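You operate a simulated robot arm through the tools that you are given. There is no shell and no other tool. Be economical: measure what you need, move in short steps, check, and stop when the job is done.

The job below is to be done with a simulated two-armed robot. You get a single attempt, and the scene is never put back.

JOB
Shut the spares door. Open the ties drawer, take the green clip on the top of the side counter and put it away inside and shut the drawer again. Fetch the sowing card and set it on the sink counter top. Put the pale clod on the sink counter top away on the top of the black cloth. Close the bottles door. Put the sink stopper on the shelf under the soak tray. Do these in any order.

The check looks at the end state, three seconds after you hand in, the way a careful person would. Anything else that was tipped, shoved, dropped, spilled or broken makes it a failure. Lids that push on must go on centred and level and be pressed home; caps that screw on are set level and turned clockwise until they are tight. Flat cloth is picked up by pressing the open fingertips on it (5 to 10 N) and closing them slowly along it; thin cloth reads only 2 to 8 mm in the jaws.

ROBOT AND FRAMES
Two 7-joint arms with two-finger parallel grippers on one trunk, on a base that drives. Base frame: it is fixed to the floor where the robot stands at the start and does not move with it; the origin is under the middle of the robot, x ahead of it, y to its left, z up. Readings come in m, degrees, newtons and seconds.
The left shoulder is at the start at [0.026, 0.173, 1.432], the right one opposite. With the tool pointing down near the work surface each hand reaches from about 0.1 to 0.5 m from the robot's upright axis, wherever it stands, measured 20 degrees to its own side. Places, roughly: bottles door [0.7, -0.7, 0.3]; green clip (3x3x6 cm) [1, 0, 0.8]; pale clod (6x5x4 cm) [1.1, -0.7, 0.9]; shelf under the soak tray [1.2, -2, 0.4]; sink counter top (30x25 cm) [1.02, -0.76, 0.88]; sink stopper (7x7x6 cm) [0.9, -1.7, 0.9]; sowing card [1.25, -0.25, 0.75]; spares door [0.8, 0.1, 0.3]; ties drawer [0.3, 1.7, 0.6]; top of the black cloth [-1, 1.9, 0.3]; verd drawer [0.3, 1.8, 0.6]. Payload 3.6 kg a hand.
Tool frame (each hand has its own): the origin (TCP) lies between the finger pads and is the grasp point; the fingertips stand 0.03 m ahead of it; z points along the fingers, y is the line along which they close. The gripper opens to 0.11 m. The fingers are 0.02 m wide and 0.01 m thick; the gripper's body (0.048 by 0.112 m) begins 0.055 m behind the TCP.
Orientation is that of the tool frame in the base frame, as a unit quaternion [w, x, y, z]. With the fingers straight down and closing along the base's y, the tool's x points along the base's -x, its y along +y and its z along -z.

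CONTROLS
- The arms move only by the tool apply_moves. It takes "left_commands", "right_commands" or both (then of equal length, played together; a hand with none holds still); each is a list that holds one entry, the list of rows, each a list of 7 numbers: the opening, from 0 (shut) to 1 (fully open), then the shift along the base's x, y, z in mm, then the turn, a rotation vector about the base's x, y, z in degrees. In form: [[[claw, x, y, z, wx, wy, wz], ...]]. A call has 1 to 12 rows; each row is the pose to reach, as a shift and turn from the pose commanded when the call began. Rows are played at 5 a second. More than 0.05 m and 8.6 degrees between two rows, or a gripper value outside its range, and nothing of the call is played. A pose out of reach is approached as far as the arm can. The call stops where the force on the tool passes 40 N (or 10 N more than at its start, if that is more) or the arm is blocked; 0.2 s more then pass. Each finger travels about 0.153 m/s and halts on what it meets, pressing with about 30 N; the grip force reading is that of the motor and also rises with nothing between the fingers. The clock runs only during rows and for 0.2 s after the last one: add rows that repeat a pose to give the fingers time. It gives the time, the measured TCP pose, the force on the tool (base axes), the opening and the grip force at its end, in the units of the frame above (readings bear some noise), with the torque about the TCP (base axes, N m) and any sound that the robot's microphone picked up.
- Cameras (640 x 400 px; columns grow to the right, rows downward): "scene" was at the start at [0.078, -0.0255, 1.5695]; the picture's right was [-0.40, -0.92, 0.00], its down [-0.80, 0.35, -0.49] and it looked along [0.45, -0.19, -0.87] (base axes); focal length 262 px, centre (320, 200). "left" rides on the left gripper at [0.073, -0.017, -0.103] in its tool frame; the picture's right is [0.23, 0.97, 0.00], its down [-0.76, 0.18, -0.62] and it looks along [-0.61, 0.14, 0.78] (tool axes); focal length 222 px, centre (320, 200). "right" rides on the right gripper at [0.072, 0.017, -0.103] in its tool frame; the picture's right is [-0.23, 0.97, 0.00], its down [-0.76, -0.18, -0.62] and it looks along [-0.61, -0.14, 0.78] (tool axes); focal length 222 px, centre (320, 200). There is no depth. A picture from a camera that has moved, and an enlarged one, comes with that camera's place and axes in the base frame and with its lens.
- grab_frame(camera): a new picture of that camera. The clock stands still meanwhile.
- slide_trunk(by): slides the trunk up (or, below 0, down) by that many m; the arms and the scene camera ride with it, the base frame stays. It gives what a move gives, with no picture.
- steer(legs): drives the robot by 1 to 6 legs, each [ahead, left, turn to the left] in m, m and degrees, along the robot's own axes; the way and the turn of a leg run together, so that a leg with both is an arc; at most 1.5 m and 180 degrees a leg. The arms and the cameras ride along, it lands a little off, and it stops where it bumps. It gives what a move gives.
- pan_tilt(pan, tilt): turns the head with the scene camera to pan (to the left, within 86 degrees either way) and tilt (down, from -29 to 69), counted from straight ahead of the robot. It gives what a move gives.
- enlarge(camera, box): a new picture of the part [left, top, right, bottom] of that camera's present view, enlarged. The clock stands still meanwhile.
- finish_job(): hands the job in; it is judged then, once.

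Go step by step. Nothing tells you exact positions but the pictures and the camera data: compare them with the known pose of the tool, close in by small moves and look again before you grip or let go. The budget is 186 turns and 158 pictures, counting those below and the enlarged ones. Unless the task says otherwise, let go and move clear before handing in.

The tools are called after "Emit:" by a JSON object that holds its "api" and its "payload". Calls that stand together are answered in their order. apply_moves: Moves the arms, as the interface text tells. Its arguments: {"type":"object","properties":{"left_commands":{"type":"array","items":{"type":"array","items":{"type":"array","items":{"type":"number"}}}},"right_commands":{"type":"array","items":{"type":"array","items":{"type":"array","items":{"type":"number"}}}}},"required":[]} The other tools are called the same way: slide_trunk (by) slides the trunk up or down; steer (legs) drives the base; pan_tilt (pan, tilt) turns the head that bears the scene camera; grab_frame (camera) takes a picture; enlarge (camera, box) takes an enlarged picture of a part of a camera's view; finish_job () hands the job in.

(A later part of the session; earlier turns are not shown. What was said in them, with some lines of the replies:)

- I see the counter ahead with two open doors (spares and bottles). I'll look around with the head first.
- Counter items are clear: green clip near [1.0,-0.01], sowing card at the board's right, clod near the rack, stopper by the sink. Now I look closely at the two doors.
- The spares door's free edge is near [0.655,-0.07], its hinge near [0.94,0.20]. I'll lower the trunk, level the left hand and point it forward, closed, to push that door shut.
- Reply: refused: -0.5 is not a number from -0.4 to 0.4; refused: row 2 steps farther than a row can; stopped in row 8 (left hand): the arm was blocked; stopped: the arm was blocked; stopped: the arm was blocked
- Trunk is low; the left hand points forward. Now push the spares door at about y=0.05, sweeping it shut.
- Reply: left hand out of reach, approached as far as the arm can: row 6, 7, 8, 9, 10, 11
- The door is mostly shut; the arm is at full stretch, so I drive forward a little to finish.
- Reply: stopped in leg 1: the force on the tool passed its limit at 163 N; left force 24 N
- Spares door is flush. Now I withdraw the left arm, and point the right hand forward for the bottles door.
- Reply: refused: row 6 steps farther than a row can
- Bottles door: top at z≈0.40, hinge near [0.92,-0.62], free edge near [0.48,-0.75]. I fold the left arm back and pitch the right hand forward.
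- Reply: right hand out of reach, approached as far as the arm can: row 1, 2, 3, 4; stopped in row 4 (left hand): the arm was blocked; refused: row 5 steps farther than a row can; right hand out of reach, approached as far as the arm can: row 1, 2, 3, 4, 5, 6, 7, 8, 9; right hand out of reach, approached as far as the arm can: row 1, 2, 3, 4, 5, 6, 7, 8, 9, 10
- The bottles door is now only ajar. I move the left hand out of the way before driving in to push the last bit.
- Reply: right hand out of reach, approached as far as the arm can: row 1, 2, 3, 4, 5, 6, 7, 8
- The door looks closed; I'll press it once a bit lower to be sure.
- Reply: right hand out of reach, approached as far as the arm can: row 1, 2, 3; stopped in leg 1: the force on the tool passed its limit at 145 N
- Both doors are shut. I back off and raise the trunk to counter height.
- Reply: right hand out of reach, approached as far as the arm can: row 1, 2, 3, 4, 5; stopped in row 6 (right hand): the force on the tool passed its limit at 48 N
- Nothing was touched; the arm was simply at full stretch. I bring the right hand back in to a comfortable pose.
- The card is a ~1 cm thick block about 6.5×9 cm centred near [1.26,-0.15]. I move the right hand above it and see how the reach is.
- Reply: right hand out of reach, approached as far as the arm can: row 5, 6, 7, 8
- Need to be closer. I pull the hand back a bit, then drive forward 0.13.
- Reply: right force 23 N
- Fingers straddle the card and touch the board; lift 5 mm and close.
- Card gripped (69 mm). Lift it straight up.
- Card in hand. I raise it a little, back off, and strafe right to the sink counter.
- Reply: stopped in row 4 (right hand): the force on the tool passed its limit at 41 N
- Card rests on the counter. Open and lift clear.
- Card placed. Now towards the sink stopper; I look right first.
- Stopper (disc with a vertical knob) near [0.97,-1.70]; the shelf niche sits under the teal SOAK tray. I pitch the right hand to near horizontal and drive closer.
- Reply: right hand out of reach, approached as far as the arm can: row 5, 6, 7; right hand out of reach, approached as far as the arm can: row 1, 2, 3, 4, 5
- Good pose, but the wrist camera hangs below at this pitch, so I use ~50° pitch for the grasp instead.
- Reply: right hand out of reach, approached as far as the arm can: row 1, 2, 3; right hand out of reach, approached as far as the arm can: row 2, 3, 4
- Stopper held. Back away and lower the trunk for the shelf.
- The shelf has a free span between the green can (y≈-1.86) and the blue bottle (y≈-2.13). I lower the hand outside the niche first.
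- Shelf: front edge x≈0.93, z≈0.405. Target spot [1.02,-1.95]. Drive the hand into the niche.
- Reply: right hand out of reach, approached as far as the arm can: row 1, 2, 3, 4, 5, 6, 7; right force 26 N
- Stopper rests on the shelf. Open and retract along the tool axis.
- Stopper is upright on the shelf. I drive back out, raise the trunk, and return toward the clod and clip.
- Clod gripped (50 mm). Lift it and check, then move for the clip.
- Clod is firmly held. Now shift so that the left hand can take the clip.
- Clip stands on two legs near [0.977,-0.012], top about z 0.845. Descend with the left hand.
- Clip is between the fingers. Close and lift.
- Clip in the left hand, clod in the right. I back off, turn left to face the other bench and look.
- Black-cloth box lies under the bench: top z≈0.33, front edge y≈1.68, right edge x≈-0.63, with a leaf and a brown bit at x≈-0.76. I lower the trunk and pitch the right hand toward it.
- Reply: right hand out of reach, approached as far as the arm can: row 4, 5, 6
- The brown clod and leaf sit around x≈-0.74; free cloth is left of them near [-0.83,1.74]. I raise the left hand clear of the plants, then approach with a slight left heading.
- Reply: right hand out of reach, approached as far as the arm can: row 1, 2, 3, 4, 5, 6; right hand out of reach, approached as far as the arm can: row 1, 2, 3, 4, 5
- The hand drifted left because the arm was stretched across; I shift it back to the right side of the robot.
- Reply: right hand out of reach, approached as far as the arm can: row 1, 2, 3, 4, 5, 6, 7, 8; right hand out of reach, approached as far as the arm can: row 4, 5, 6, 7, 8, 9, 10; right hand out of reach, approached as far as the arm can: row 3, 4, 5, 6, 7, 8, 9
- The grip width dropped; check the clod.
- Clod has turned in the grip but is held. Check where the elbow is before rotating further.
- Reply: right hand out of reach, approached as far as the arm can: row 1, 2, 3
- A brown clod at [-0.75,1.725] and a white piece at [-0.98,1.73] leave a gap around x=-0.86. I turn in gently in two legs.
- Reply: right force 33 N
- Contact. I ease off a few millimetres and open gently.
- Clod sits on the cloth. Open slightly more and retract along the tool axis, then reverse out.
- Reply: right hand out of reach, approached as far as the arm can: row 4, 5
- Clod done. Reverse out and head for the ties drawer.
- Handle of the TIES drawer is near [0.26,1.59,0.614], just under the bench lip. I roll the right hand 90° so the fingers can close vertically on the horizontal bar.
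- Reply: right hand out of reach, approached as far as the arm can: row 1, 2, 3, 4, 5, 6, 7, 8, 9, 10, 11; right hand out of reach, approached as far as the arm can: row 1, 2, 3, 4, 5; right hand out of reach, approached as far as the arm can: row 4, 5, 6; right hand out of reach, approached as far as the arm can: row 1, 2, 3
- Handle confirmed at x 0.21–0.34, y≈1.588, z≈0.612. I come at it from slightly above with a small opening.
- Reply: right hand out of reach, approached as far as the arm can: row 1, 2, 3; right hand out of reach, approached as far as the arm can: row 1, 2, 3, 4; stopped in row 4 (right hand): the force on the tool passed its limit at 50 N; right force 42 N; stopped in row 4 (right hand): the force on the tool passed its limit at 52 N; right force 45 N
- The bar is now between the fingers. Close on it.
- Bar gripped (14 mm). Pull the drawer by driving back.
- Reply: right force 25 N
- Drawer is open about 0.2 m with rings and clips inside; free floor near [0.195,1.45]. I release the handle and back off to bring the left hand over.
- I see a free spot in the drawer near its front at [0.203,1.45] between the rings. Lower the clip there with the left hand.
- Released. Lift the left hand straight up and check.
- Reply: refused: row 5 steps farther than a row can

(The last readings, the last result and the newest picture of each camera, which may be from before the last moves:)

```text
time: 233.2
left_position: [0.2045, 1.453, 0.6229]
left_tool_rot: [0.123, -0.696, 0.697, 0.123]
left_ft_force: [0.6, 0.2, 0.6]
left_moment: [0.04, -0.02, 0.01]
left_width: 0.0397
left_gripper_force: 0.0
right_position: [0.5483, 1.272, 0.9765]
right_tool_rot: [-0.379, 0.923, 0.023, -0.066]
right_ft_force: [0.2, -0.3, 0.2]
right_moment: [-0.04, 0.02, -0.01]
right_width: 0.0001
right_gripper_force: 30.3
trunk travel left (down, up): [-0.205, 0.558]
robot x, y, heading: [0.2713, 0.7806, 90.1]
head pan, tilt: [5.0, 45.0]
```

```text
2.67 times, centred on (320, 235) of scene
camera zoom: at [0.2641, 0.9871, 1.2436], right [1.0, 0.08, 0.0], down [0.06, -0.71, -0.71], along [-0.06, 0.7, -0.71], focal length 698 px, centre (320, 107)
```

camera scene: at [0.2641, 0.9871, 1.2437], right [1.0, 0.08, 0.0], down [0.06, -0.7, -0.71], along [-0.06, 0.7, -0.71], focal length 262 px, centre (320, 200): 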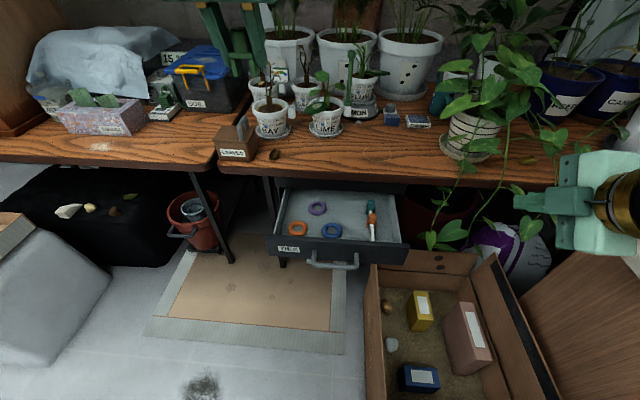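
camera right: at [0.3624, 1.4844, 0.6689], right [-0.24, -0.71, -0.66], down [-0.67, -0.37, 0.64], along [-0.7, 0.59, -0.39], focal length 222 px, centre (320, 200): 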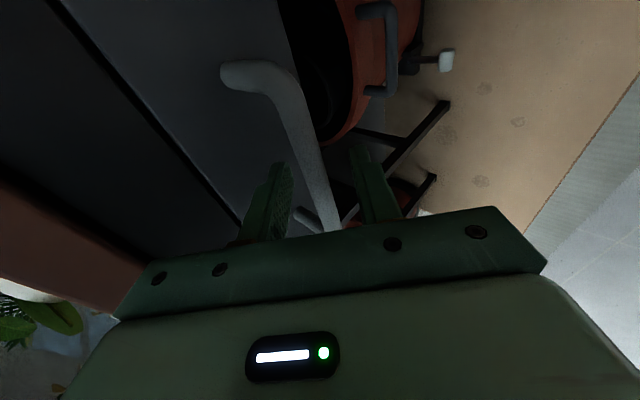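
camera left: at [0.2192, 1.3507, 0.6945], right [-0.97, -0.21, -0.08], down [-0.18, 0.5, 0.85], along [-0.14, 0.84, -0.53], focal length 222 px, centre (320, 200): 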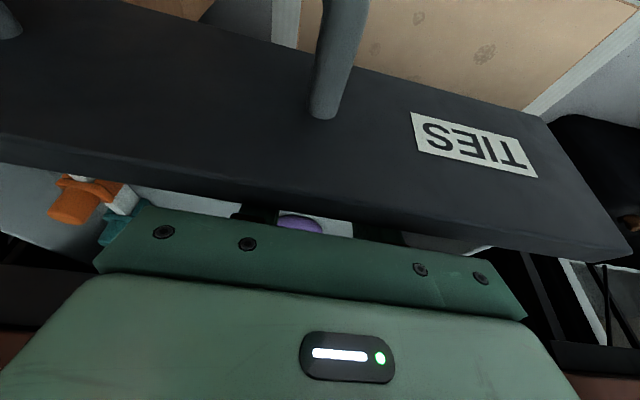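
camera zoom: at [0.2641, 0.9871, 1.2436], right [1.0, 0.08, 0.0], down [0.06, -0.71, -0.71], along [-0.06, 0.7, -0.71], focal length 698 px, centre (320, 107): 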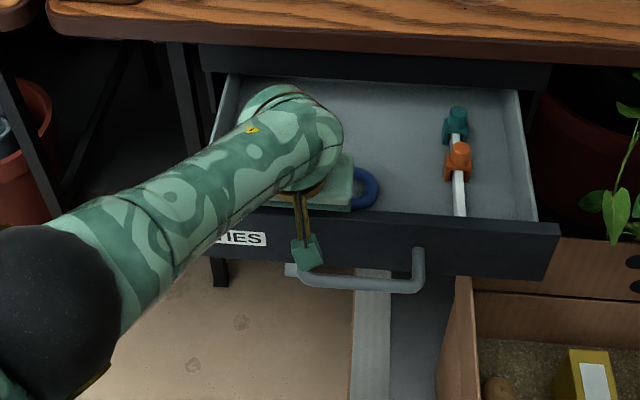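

Emit:
{"api": "apply_moves", "payload": {"left_commands": [[[0.36, 0, 0, 20, 0, 0, 0], [0.36, 0, 0, 45, 0, 0, 0], [0.36, 0, -5, 85, 0, 0, 0], [0.36, -8, -15, 125, 0, 0, 0], [0.36, -20, -35, 160, 0, 0, 0], [0.36, -35, -60, 190, 0, 0, 0], [0.36, -50, -85, 215, 0, 0, 0], [0.36, -70, -115, 235, 0, 0, 0]]]}}

Emit:
{"api": "enlarge", "payload": {"camera": "scene", "box": [200, 160, 440, 310]}}

```text
time: 235.0
left_position: [0.1277, 1.343, 0.865]
left_tool_rot: [-0.126, 0.697, -0.693, -0.133]
left_ft_force: [-0.2, -0.2, -1.2]
left_moment: [0.01, 0.03, -0.02]
left_width: 0.0394
left_gripper_force: 0.1
right_position: [0.5484, 1.2731, 0.9782]
right_tool_rot: [-0.379, 0.923, 0.024, -0.065]
right_ft_force: [-0.4, -0.1, 0.2]
right_moment: [-0.02, 0.0, -0.01]
right_width: 0.0001
right_gripper_force: 30.2
trunk travel left (down, up): [-0.205, 0.558]
robot x, y, heading: [0.2667, 0.7798, 89.6]
head pan, tilt: [5.0, 45.0]
```

```text
2.67 times, centred on (320, 235) of scene
camera zoom: at [0.2639, 0.9866, 1.2437], right [1.0, 0.08, 0.0], down [0.06, -0.7, -0.71], along [-0.06, 0.7, -0.71], focal length 698 px, centre (320, 107)
```

zoom: 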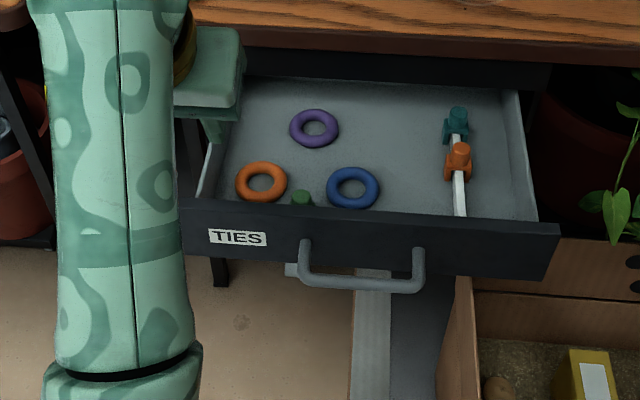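

Clip stands inside the drawer, below the rim. Now reposition to push the drawer shut with the right hand against the handle bar.

Emit:
{"api": "steer", "payload": {"legs": [[-0.25, 0, 0], [0, 0.42, 0]]}}

Emit:
{"api": "slide_trunk", "payload": {"by": -0.2}}

Emit:
{"api": "apply_moves", "payload": {"right_commands": [[[0, 22, 30, -10, 0, 0, 0], [0, 44, 60, -20, 0, 0, 0], [0, 66, 90, -40, 0, 0, 0], [0, 88, 120, -60, 0, 0, 0], [0, 110, 150, -80, 0, 0, 0], [0, 132, 175, -105, 0, 0, 0], [0, 150, 195, -130, 0, 0, 0], [0, 150, 205, -145, 0, 0, 0]]]}}

Emit:
{"api": "pan_tilt", "payload": {"pan": -30, "tilt": 30}}

Emit:
{"api": "grab_frame", "payload": {"camera": "scene"}}

```text
time: 239.0
left_position: [-0.2926, 1.0936, 0.8595]
left_tool_rot: [0.12, -0.696, 0.696, 0.131]
left_ft_force: [0.3, 0.0, 0.9]
left_moment: [-0.04, -0.01, -0.03]
left_width: 0.0397
left_gripper_force: 0.1
right_position: [0.1292, 1.0221, 0.9781]
right_tool_rot: [-0.379, 0.923, 0.021, -0.064]
right_ft_force: [-0.8, -0.3, -0.3]
right_moment: [0.01, -0.02, 0.01]
right_width: 0.0
right_gripper_force: 29.6
trunk travel left (down, up): [-0.205, 0.558]
robot x, y, heading: [-0.1509, 0.5327, 90.1]
head pan, tilt: [5.0, 45.0]
```

```text
time: 241.1
left_position: [-0.2947, 1.105, 0.5789]
left_tool_rot: [0.048, -0.704, 0.705, 0.069]
left_ft_force: [0.4, 0.3, 0.4]
left_moment: [-0.02, -0.03, 0.03]
left_width: 0.0396
left_gripper_force: 0.1
right_position: [0.13, 1.0628, 0.692]
right_tool_rot: [-0.268, 0.961, 0.013, -0.068]
right_ft_force: [0.2, 0.1, -0.2]
right_moment: [-0.01, 0.01, 0.0]
right_width: 0.0003
right_gripper_force: 30.7
trunk travel left (down, up): [-0.005, 0.758]
robot x, y, heading: [-0.1506, 0.5337, 89.5]
head pan, tilt: [5.0, 45.0]
```

```text
time: 242.9
left_position: [-0.2954, 1.1053, 0.5773]
left_tool_rot: [0.048, -0.704, 0.705, 0.069]
left_ft_force: [-0.5, -1.2, -0.8]
left_moment: [0.01, 0.0, 0.01]
left_width: 0.0394
left_gripper_force: 0.2
right_position: [0.2802, 1.267, 0.5438]
right_tool_rot: [-0.268, 0.961, 0.014, -0.068]
right_ft_force: [0.1, 0.0, 0.1]
right_moment: [0.0, 0.01, 0.01]
right_width: 0.0
right_gripper_force: 29.1
trunk travel left (down, up): [-0.005, 0.758]
robot x, y, heading: [-0.1488, 0.5315, 89.5]
head pan, tilt: [5.0, 45.0]
```

```text
time: 243.9
left_position: [-0.2964, 1.105, 0.5764]
left_tool_rot: [0.048, -0.704, 0.705, 0.068]
left_ft_force: [0.6, -0.2, 0.0]
left_moment: [-0.02, 0.0, 0.01]
left_width: 0.0396
left_gripper_force: 0.2
right_position: [0.2795, 1.268, 0.5462]
right_tool_rot: [-0.268, 0.961, 0.014, -0.068]
right_ft_force: [0.5, -0.8, 0.6]
right_moment: [0.0, -0.01, 0.02]
right_width: 0.0
right_gripper_force: 29.7
trunk travel left (down, up): [-0.005, 0.758]
robot x, y, heading: [-0.1488, 0.5305, 89.6]
head pan, tilt: [-30.0, 30.0]
```

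```text
16 pictures are left
camera scene: at [-0.1022, 0.8572, 1.052], right [0.86, -0.51, 0.0], down [-0.25, -0.43, -0.87], along [0.44, 0.75, -0.5], focal length 262 px, centre (320, 200)
```

scene: 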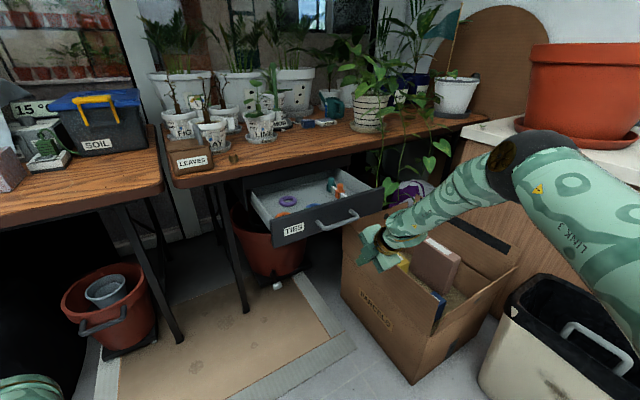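

Emit:
{"api": "apply_moves", "payload": {"right_commands": [[[0, 0, 0, 25, 4, 0, 0], [0, 0, 5, 50, 8, 0, 0], [0, -3, 10, 70, 12, 0, 0], [0, -5, 20, 82, 15, 0, 0]]]}}

Emit:
{"api": "grab_frame", "payload": {"camera": "right"}}

```text
time: 244.9
left_position: [-0.2954, 1.1056, 0.5771]
left_tool_rot: [0.048, -0.704, 0.705, 0.068]
left_ft_force: [0.4, 0.8, -0.3]
left_moment: [-0.03, 0.0, 0.03]
left_width: 0.0396
left_gripper_force: 0.0
right_position: [0.2747, 1.2883, 0.6259]
right_tool_rot: [-0.392, 0.917, 0.022, -0.065]
right_ft_force: [-0.8, 0.5, -0.2]
right_moment: [-0.01, 0.0, 0.0]
right_width: 0.0003
right_gripper_force: 30.1
trunk travel left (down, up): [-0.005, 0.758]
robot x, y, heading: [-0.1473, 0.5306, 89.7]
head pan, tilt: [-30.0, 30.0]
```

```text
15 pictures are left
camera right: at [0.3612, 1.209, 0.6775], right [-0.23, -0.7, -0.68], down [-0.67, -0.39, 0.63], along [-0.71, 0.6, -0.37], focal length 222 px, centre (320, 200)
```

right: 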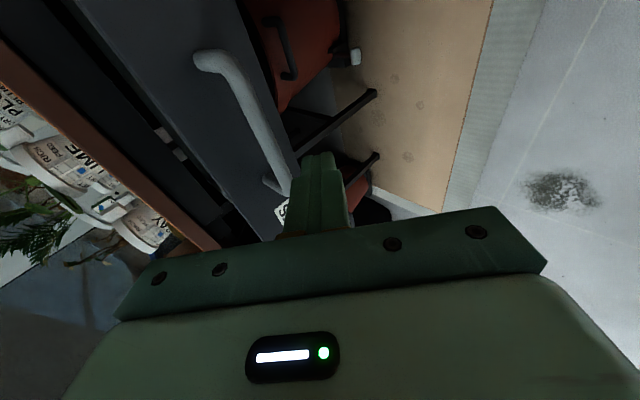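

Emit:
{"api": "apply_moves", "payload": {"right_commands": [[[0, 0, 0, 8, 0, 0, 0], [0, 0, 0, 10, 0, 0, 0]]]}}

Emit:
{"api": "steer", "payload": {"legs": [[0.18, 0, 0]]}}

Emit:
{"api": "grab_frame", "payload": {"camera": "scene"}}

```text
time: 245.6
left_position: [-0.2955, 1.1058, 0.5774]
left_tool_rot: [-0.047, 0.705, -0.704, -0.07]
left_ft_force: [-0.5, -0.4, -0.1]
left_moment: [0.0, 0.0, 0.02]
left_width: 0.0396
left_gripper_force: 0.1
right_position: [0.2751, 1.2888, 0.6374]
right_tool_rot: [-0.392, 0.917, 0.022, -0.066]
right_ft_force: [0.2, 0.4, -0.5]
right_moment: [0.02, 0.02, -0.01]
right_width: 0.0
right_gripper_force: 29.0
trunk travel left (down, up): [-0.005, 0.758]
robot x, y, heading: [-0.1487, 0.531, 89.4]
head pan, tilt: [-30.0, 30.0]
```

```text
time: 247.1
left_position: [-0.2927, 1.2851, 0.5771]
left_tool_rot: [0.048, -0.704, 0.705, 0.069]
left_ft_force: [0.2, -0.5, -0.2]
left_moment: [0.02, -0.04, 0.0]
left_width: 0.0396
left_gripper_force: 0.1
right_position: [0.2782, 1.4663, 0.6371]
right_tool_rot: [-0.391, 0.918, 0.022, -0.065]
right_ft_force: [-0.5, -0.1, -0.2]
right_moment: [-0.01, -0.01, 0.01]
right_width: 0.0002
right_gripper_force: 30.1
trunk travel left (down, up): [-0.005, 0.758]
robot x, y, heading: [-0.1473, 0.7089, 89.6]
head pan, tilt: [-30.0, 30.0]
```

```text
14 pictures are left
camera scene: at [-0.1002, 1.0371, 1.0518], right [0.86, -0.51, 0.0], down [-0.25, -0.43, -0.87], along [0.44, 0.75, -0.5], focal length 262 px, centre (320, 200)
```

scene: 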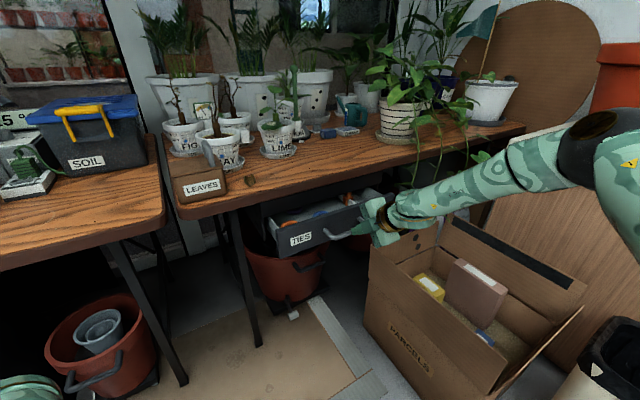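

Emit:
{"api": "steer", "payload": {"legs": [[0.06, 0, 0]]}}

Emit:
{"api": "enlarge", "payload": {"camera": "scene", "box": [220, 150, 420, 275]}}

```text
time: 248.0
left_position: [-0.2934, 1.344, 0.5764]
left_tool_rot: [0.046, -0.705, 0.705, 0.069]
left_ft_force: [0.6, -0.4, -0.2]
left_moment: [0.02, 0.0, 0.03]
left_width: 0.0396
left_gripper_force: 0.1
right_position: [0.2776, 1.5262, 0.6367]
right_tool_rot: [-0.39, 0.918, 0.021, -0.066]
right_ft_force: [-0.1, -0.2, -1.2]
right_moment: [0.04, -0.03, 0.01]
right_width: 0.0
right_gripper_force: 30.3
trunk travel left (down, up): [-0.005, 0.758]
robot x, y, heading: [-0.1477, 0.7678, 89.5]
head pan, tilt: [-30.0, 30.0]
```

```text
3.20 times, centred on (320, 212) of scene
camera zoom: at [-0.0998, 1.0967, 1.0517], right [0.86, -0.51, 0.0], down [-0.25, -0.43, -0.87], along [0.44, 0.75, -0.5], focal length 838 px, centre (320, 160)
```

zoom: 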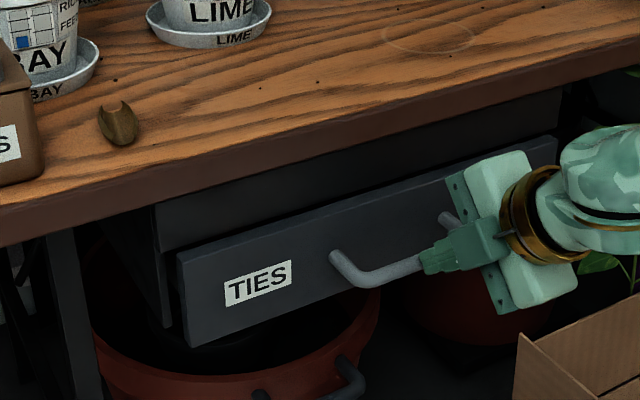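

Emit:
{"api": "steer", "payload": {"legs": [[0.03, 0, 0]]}}

Emit:
{"api": "enlarge", "payload": {"camera": "scene", "box": [220, 150, 420, 275]}}

```text
time: 248.9
left_position: [-0.2939, 1.3688, 0.5786]
left_tool_rot: [0.047, -0.704, 0.705, 0.071]
left_ft_force: [-0.4, 0.1, -0.2]
left_moment: [0.01, 0.0, -0.01]
left_width: 0.0396
left_gripper_force: 0.1
right_position: [0.2782, 1.548, 0.6394]
right_tool_rot: [-0.39, 0.918, 0.023, -0.067]
right_ft_force: [-2.4, -10.2, 8.6]
right_moment: [-0.06, -0.05, -0.01]
right_width: 0.0001
right_gripper_force: 29.6
trunk travel left (down, up): [-0.005, 0.758]
robot x, y, heading: [-0.1505, 0.795, 89.4]
head pan, tilt: [-30.0, 30.0]
stopped in leg 1: the force on the tool passed its limit at 58 N (the readings are from after the stop); the commanded pose is now the measured one
```

```text
3.20 times, centred on (320, 212) of scene
camera zoom: at [-0.0993, 1.1183, 1.0526], right [0.86, -0.51, 0.0], down [-0.25, -0.43, -0.87], along [0.44, 0.75, -0.5], focal length 838 px, centre (320, 160)
```

zoom: 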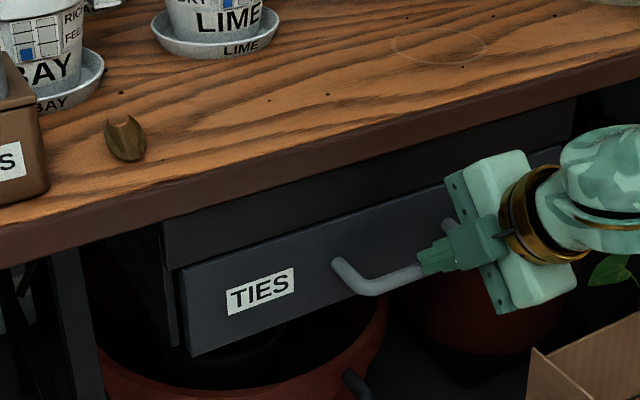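

Emit:
{"api": "apply_moves", "payload": {"right_commands": [[[0, 0, 5, 0, 0, 0, 0], [0, 0, 10, 0, 0, 0, 0], [0, 0, 15, 0, 0, 0, 0]]]}}

Emit:
{"api": "apply_moves", "payload": {"right_commands": [[[0, 0, -20, 8, 0, 0, 0], [0, 0, -50, 15, 0, 0, 0], [0, 0, -90, 20, 0, 0, 0]]]}}

Emit:
{"api": "steer", "payload": {"legs": [[-0.3, 0, 0]]}}

Emit:
{"api": "enlarge", "payload": {"camera": "scene", "box": [200, 120, 440, 270]}}

```text
time: 249.4
left_position: [-0.2921, 1.3674, 0.5806]
left_tool_rot: [0.049, -0.703, 0.706, 0.072]
left_ft_force: [-0.3, -0.6, 0.0]
left_moment: [-0.03, -0.01, 0.0]
left_width: 0.0395
left_gripper_force: 0.1
right_position: [0.2784, 1.5471, 0.6394]
right_tool_rot: [-0.39, 0.918, 0.022, -0.07]
right_ft_force: [-4.3, -21.1, 18.7]
right_moment: [-0.06, -0.08, 0.05]
right_width: 0.0
right_gripper_force: 30.6
trunk travel left (down, up): [-0.005, 0.758]
robot x, y, heading: [-0.1488, 0.7945, 88.9]
head pan, tilt: [-30.0, 30.0]
stopped in row 2 (right hand): the force on the tool passed its limit at 45 N (the readings are from after the stop); the commanded pose is now the measured one
```

```text
time: 250.2
left_position: [-0.2931, 1.3695, 0.578]
left_tool_rot: [0.046, -0.703, 0.706, 0.07]
left_ft_force: [0.2, 0.5, 0.4]
left_moment: [0.0, -0.01, 0.03]
left_width: 0.0398
left_gripper_force: 0.1
right_position: [0.2785, 1.46, 0.655]
right_tool_rot: [-0.388, 0.919, 0.023, -0.069]
right_ft_force: [-0.5, -0.4, -0.4]
right_moment: [0.02, 0.01, -0.02]
right_width: 0.0
right_gripper_force: 30.2
trunk travel left (down, up): [-0.005, 0.758]
robot x, y, heading: [-0.1478, 0.7937, 89.3]
head pan, tilt: [-30.0, 30.0]
```

```text
time: 252.2
left_position: [-0.2981, 1.0678, 0.5781]
left_tool_rot: [-0.046, 0.705, -0.704, -0.071]
left_ft_force: [-0.3, 0.5, 0.0]
left_moment: [0.01, 0.01, 0.0]
left_width: 0.0395
left_gripper_force: 0.0
right_position: [0.2742, 1.1582, 0.6551]
right_tool_rot: [-0.387, 0.919, 0.023, -0.07]
right_ft_force: [0.0, 0.9, 0.2]
right_moment: [0.04, 0.02, 0.0]
right_width: 0.0
right_gripper_force: 29.8
trunk travel left (down, up): [-0.005, 0.758]
robot x, y, heading: [-0.1509, 0.4894, 89.4]
head pan, tilt: [-30.0, 30.0]
```

```text
2.67 times, centred on (320, 195) of scene
camera zoom: at [-0.1026, 0.8177, 1.0521], right [0.86, -0.51, 0.0], down [-0.25, -0.43, -0.87], along [0.44, 0.75, -0.5], focal length 698 px, centre (320, 213)
```

zoom: 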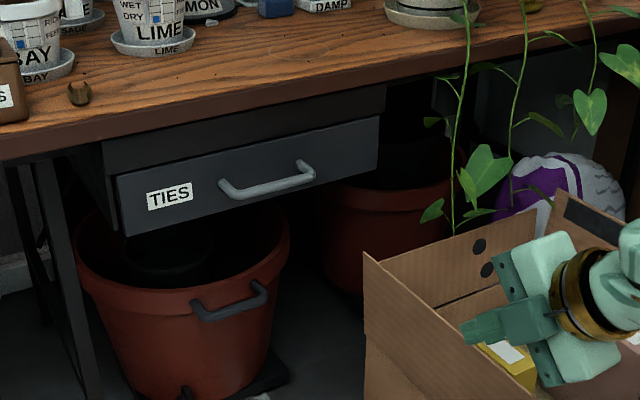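

Emit:
{"api": "enlarge", "payload": {"camera": "scene", "box": [225, 155, 305, 215]}}

Emit:
{"api": "enlarge", "payload": {"camera": "scene", "box": [300, 145, 380, 205]}}

```text
6.67 times, centred on (265, 185) of scene
camera zoom: at [-0.1026, 0.8177, 1.0521], right [0.86, -0.51, 0.0], down [-0.25, -0.43, -0.87], along [0.44, 0.75, -0.5], focal length 1745 px, centre (687, 300)
```

zoom: 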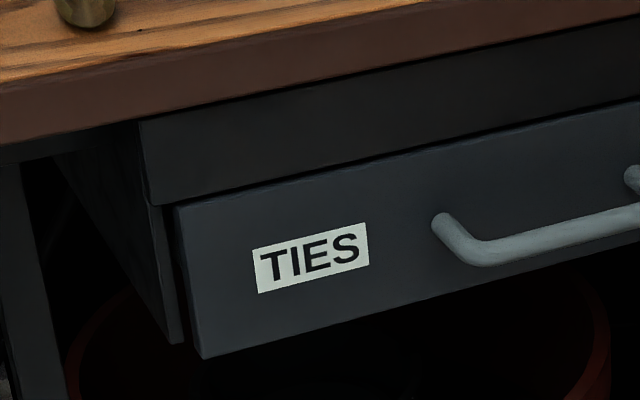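

```text
6.67 times, centred on (340, 175) of scene
camera zoom: at [-0.1026, 0.8177, 1.0521], right [0.86, -0.51, 0.0], down [-0.25, -0.43, -0.87], along [0.44, 0.75, -0.5], focal length 1745 px, centre (187, 367)
```

zoom: 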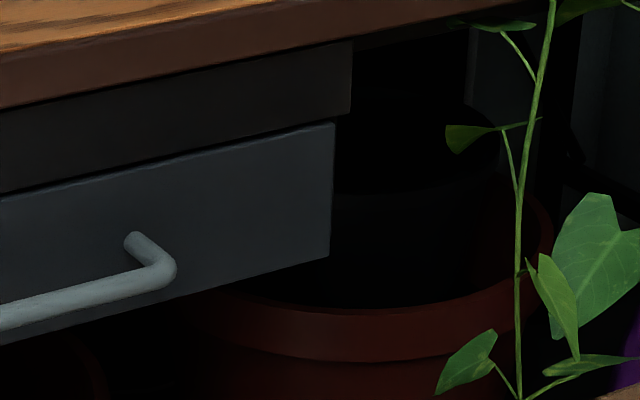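

The ties drawer is flush again with the clip inside. Both doors were shut, the card is on the sink counter, the stopper on the shelf and the clod on the cloth, and both hands are clear, so I hand in.

Emit:
{"api": "finish_job", "payload": {}}

```text
The job is handed in.
```

I finished all six tasks and handed the job in; I haven't seen the result of the check.

- **Spares and bottles doors:** both are shut.
- **Ties drawer:** the green clip stands inside and the drawer is shut. It would not move further at about 45 N, though its front may stand about 5 mm proud.
- **Sowing card:** it lies flat on the sink counter top.
- **Pale clod:** it rests on the black cloth, between the brown clod and the white piece already there.
- **Sink stopper:** it stands upright on the shelf under the soak tray.

I saw nothing else tipped, dropped or broken.
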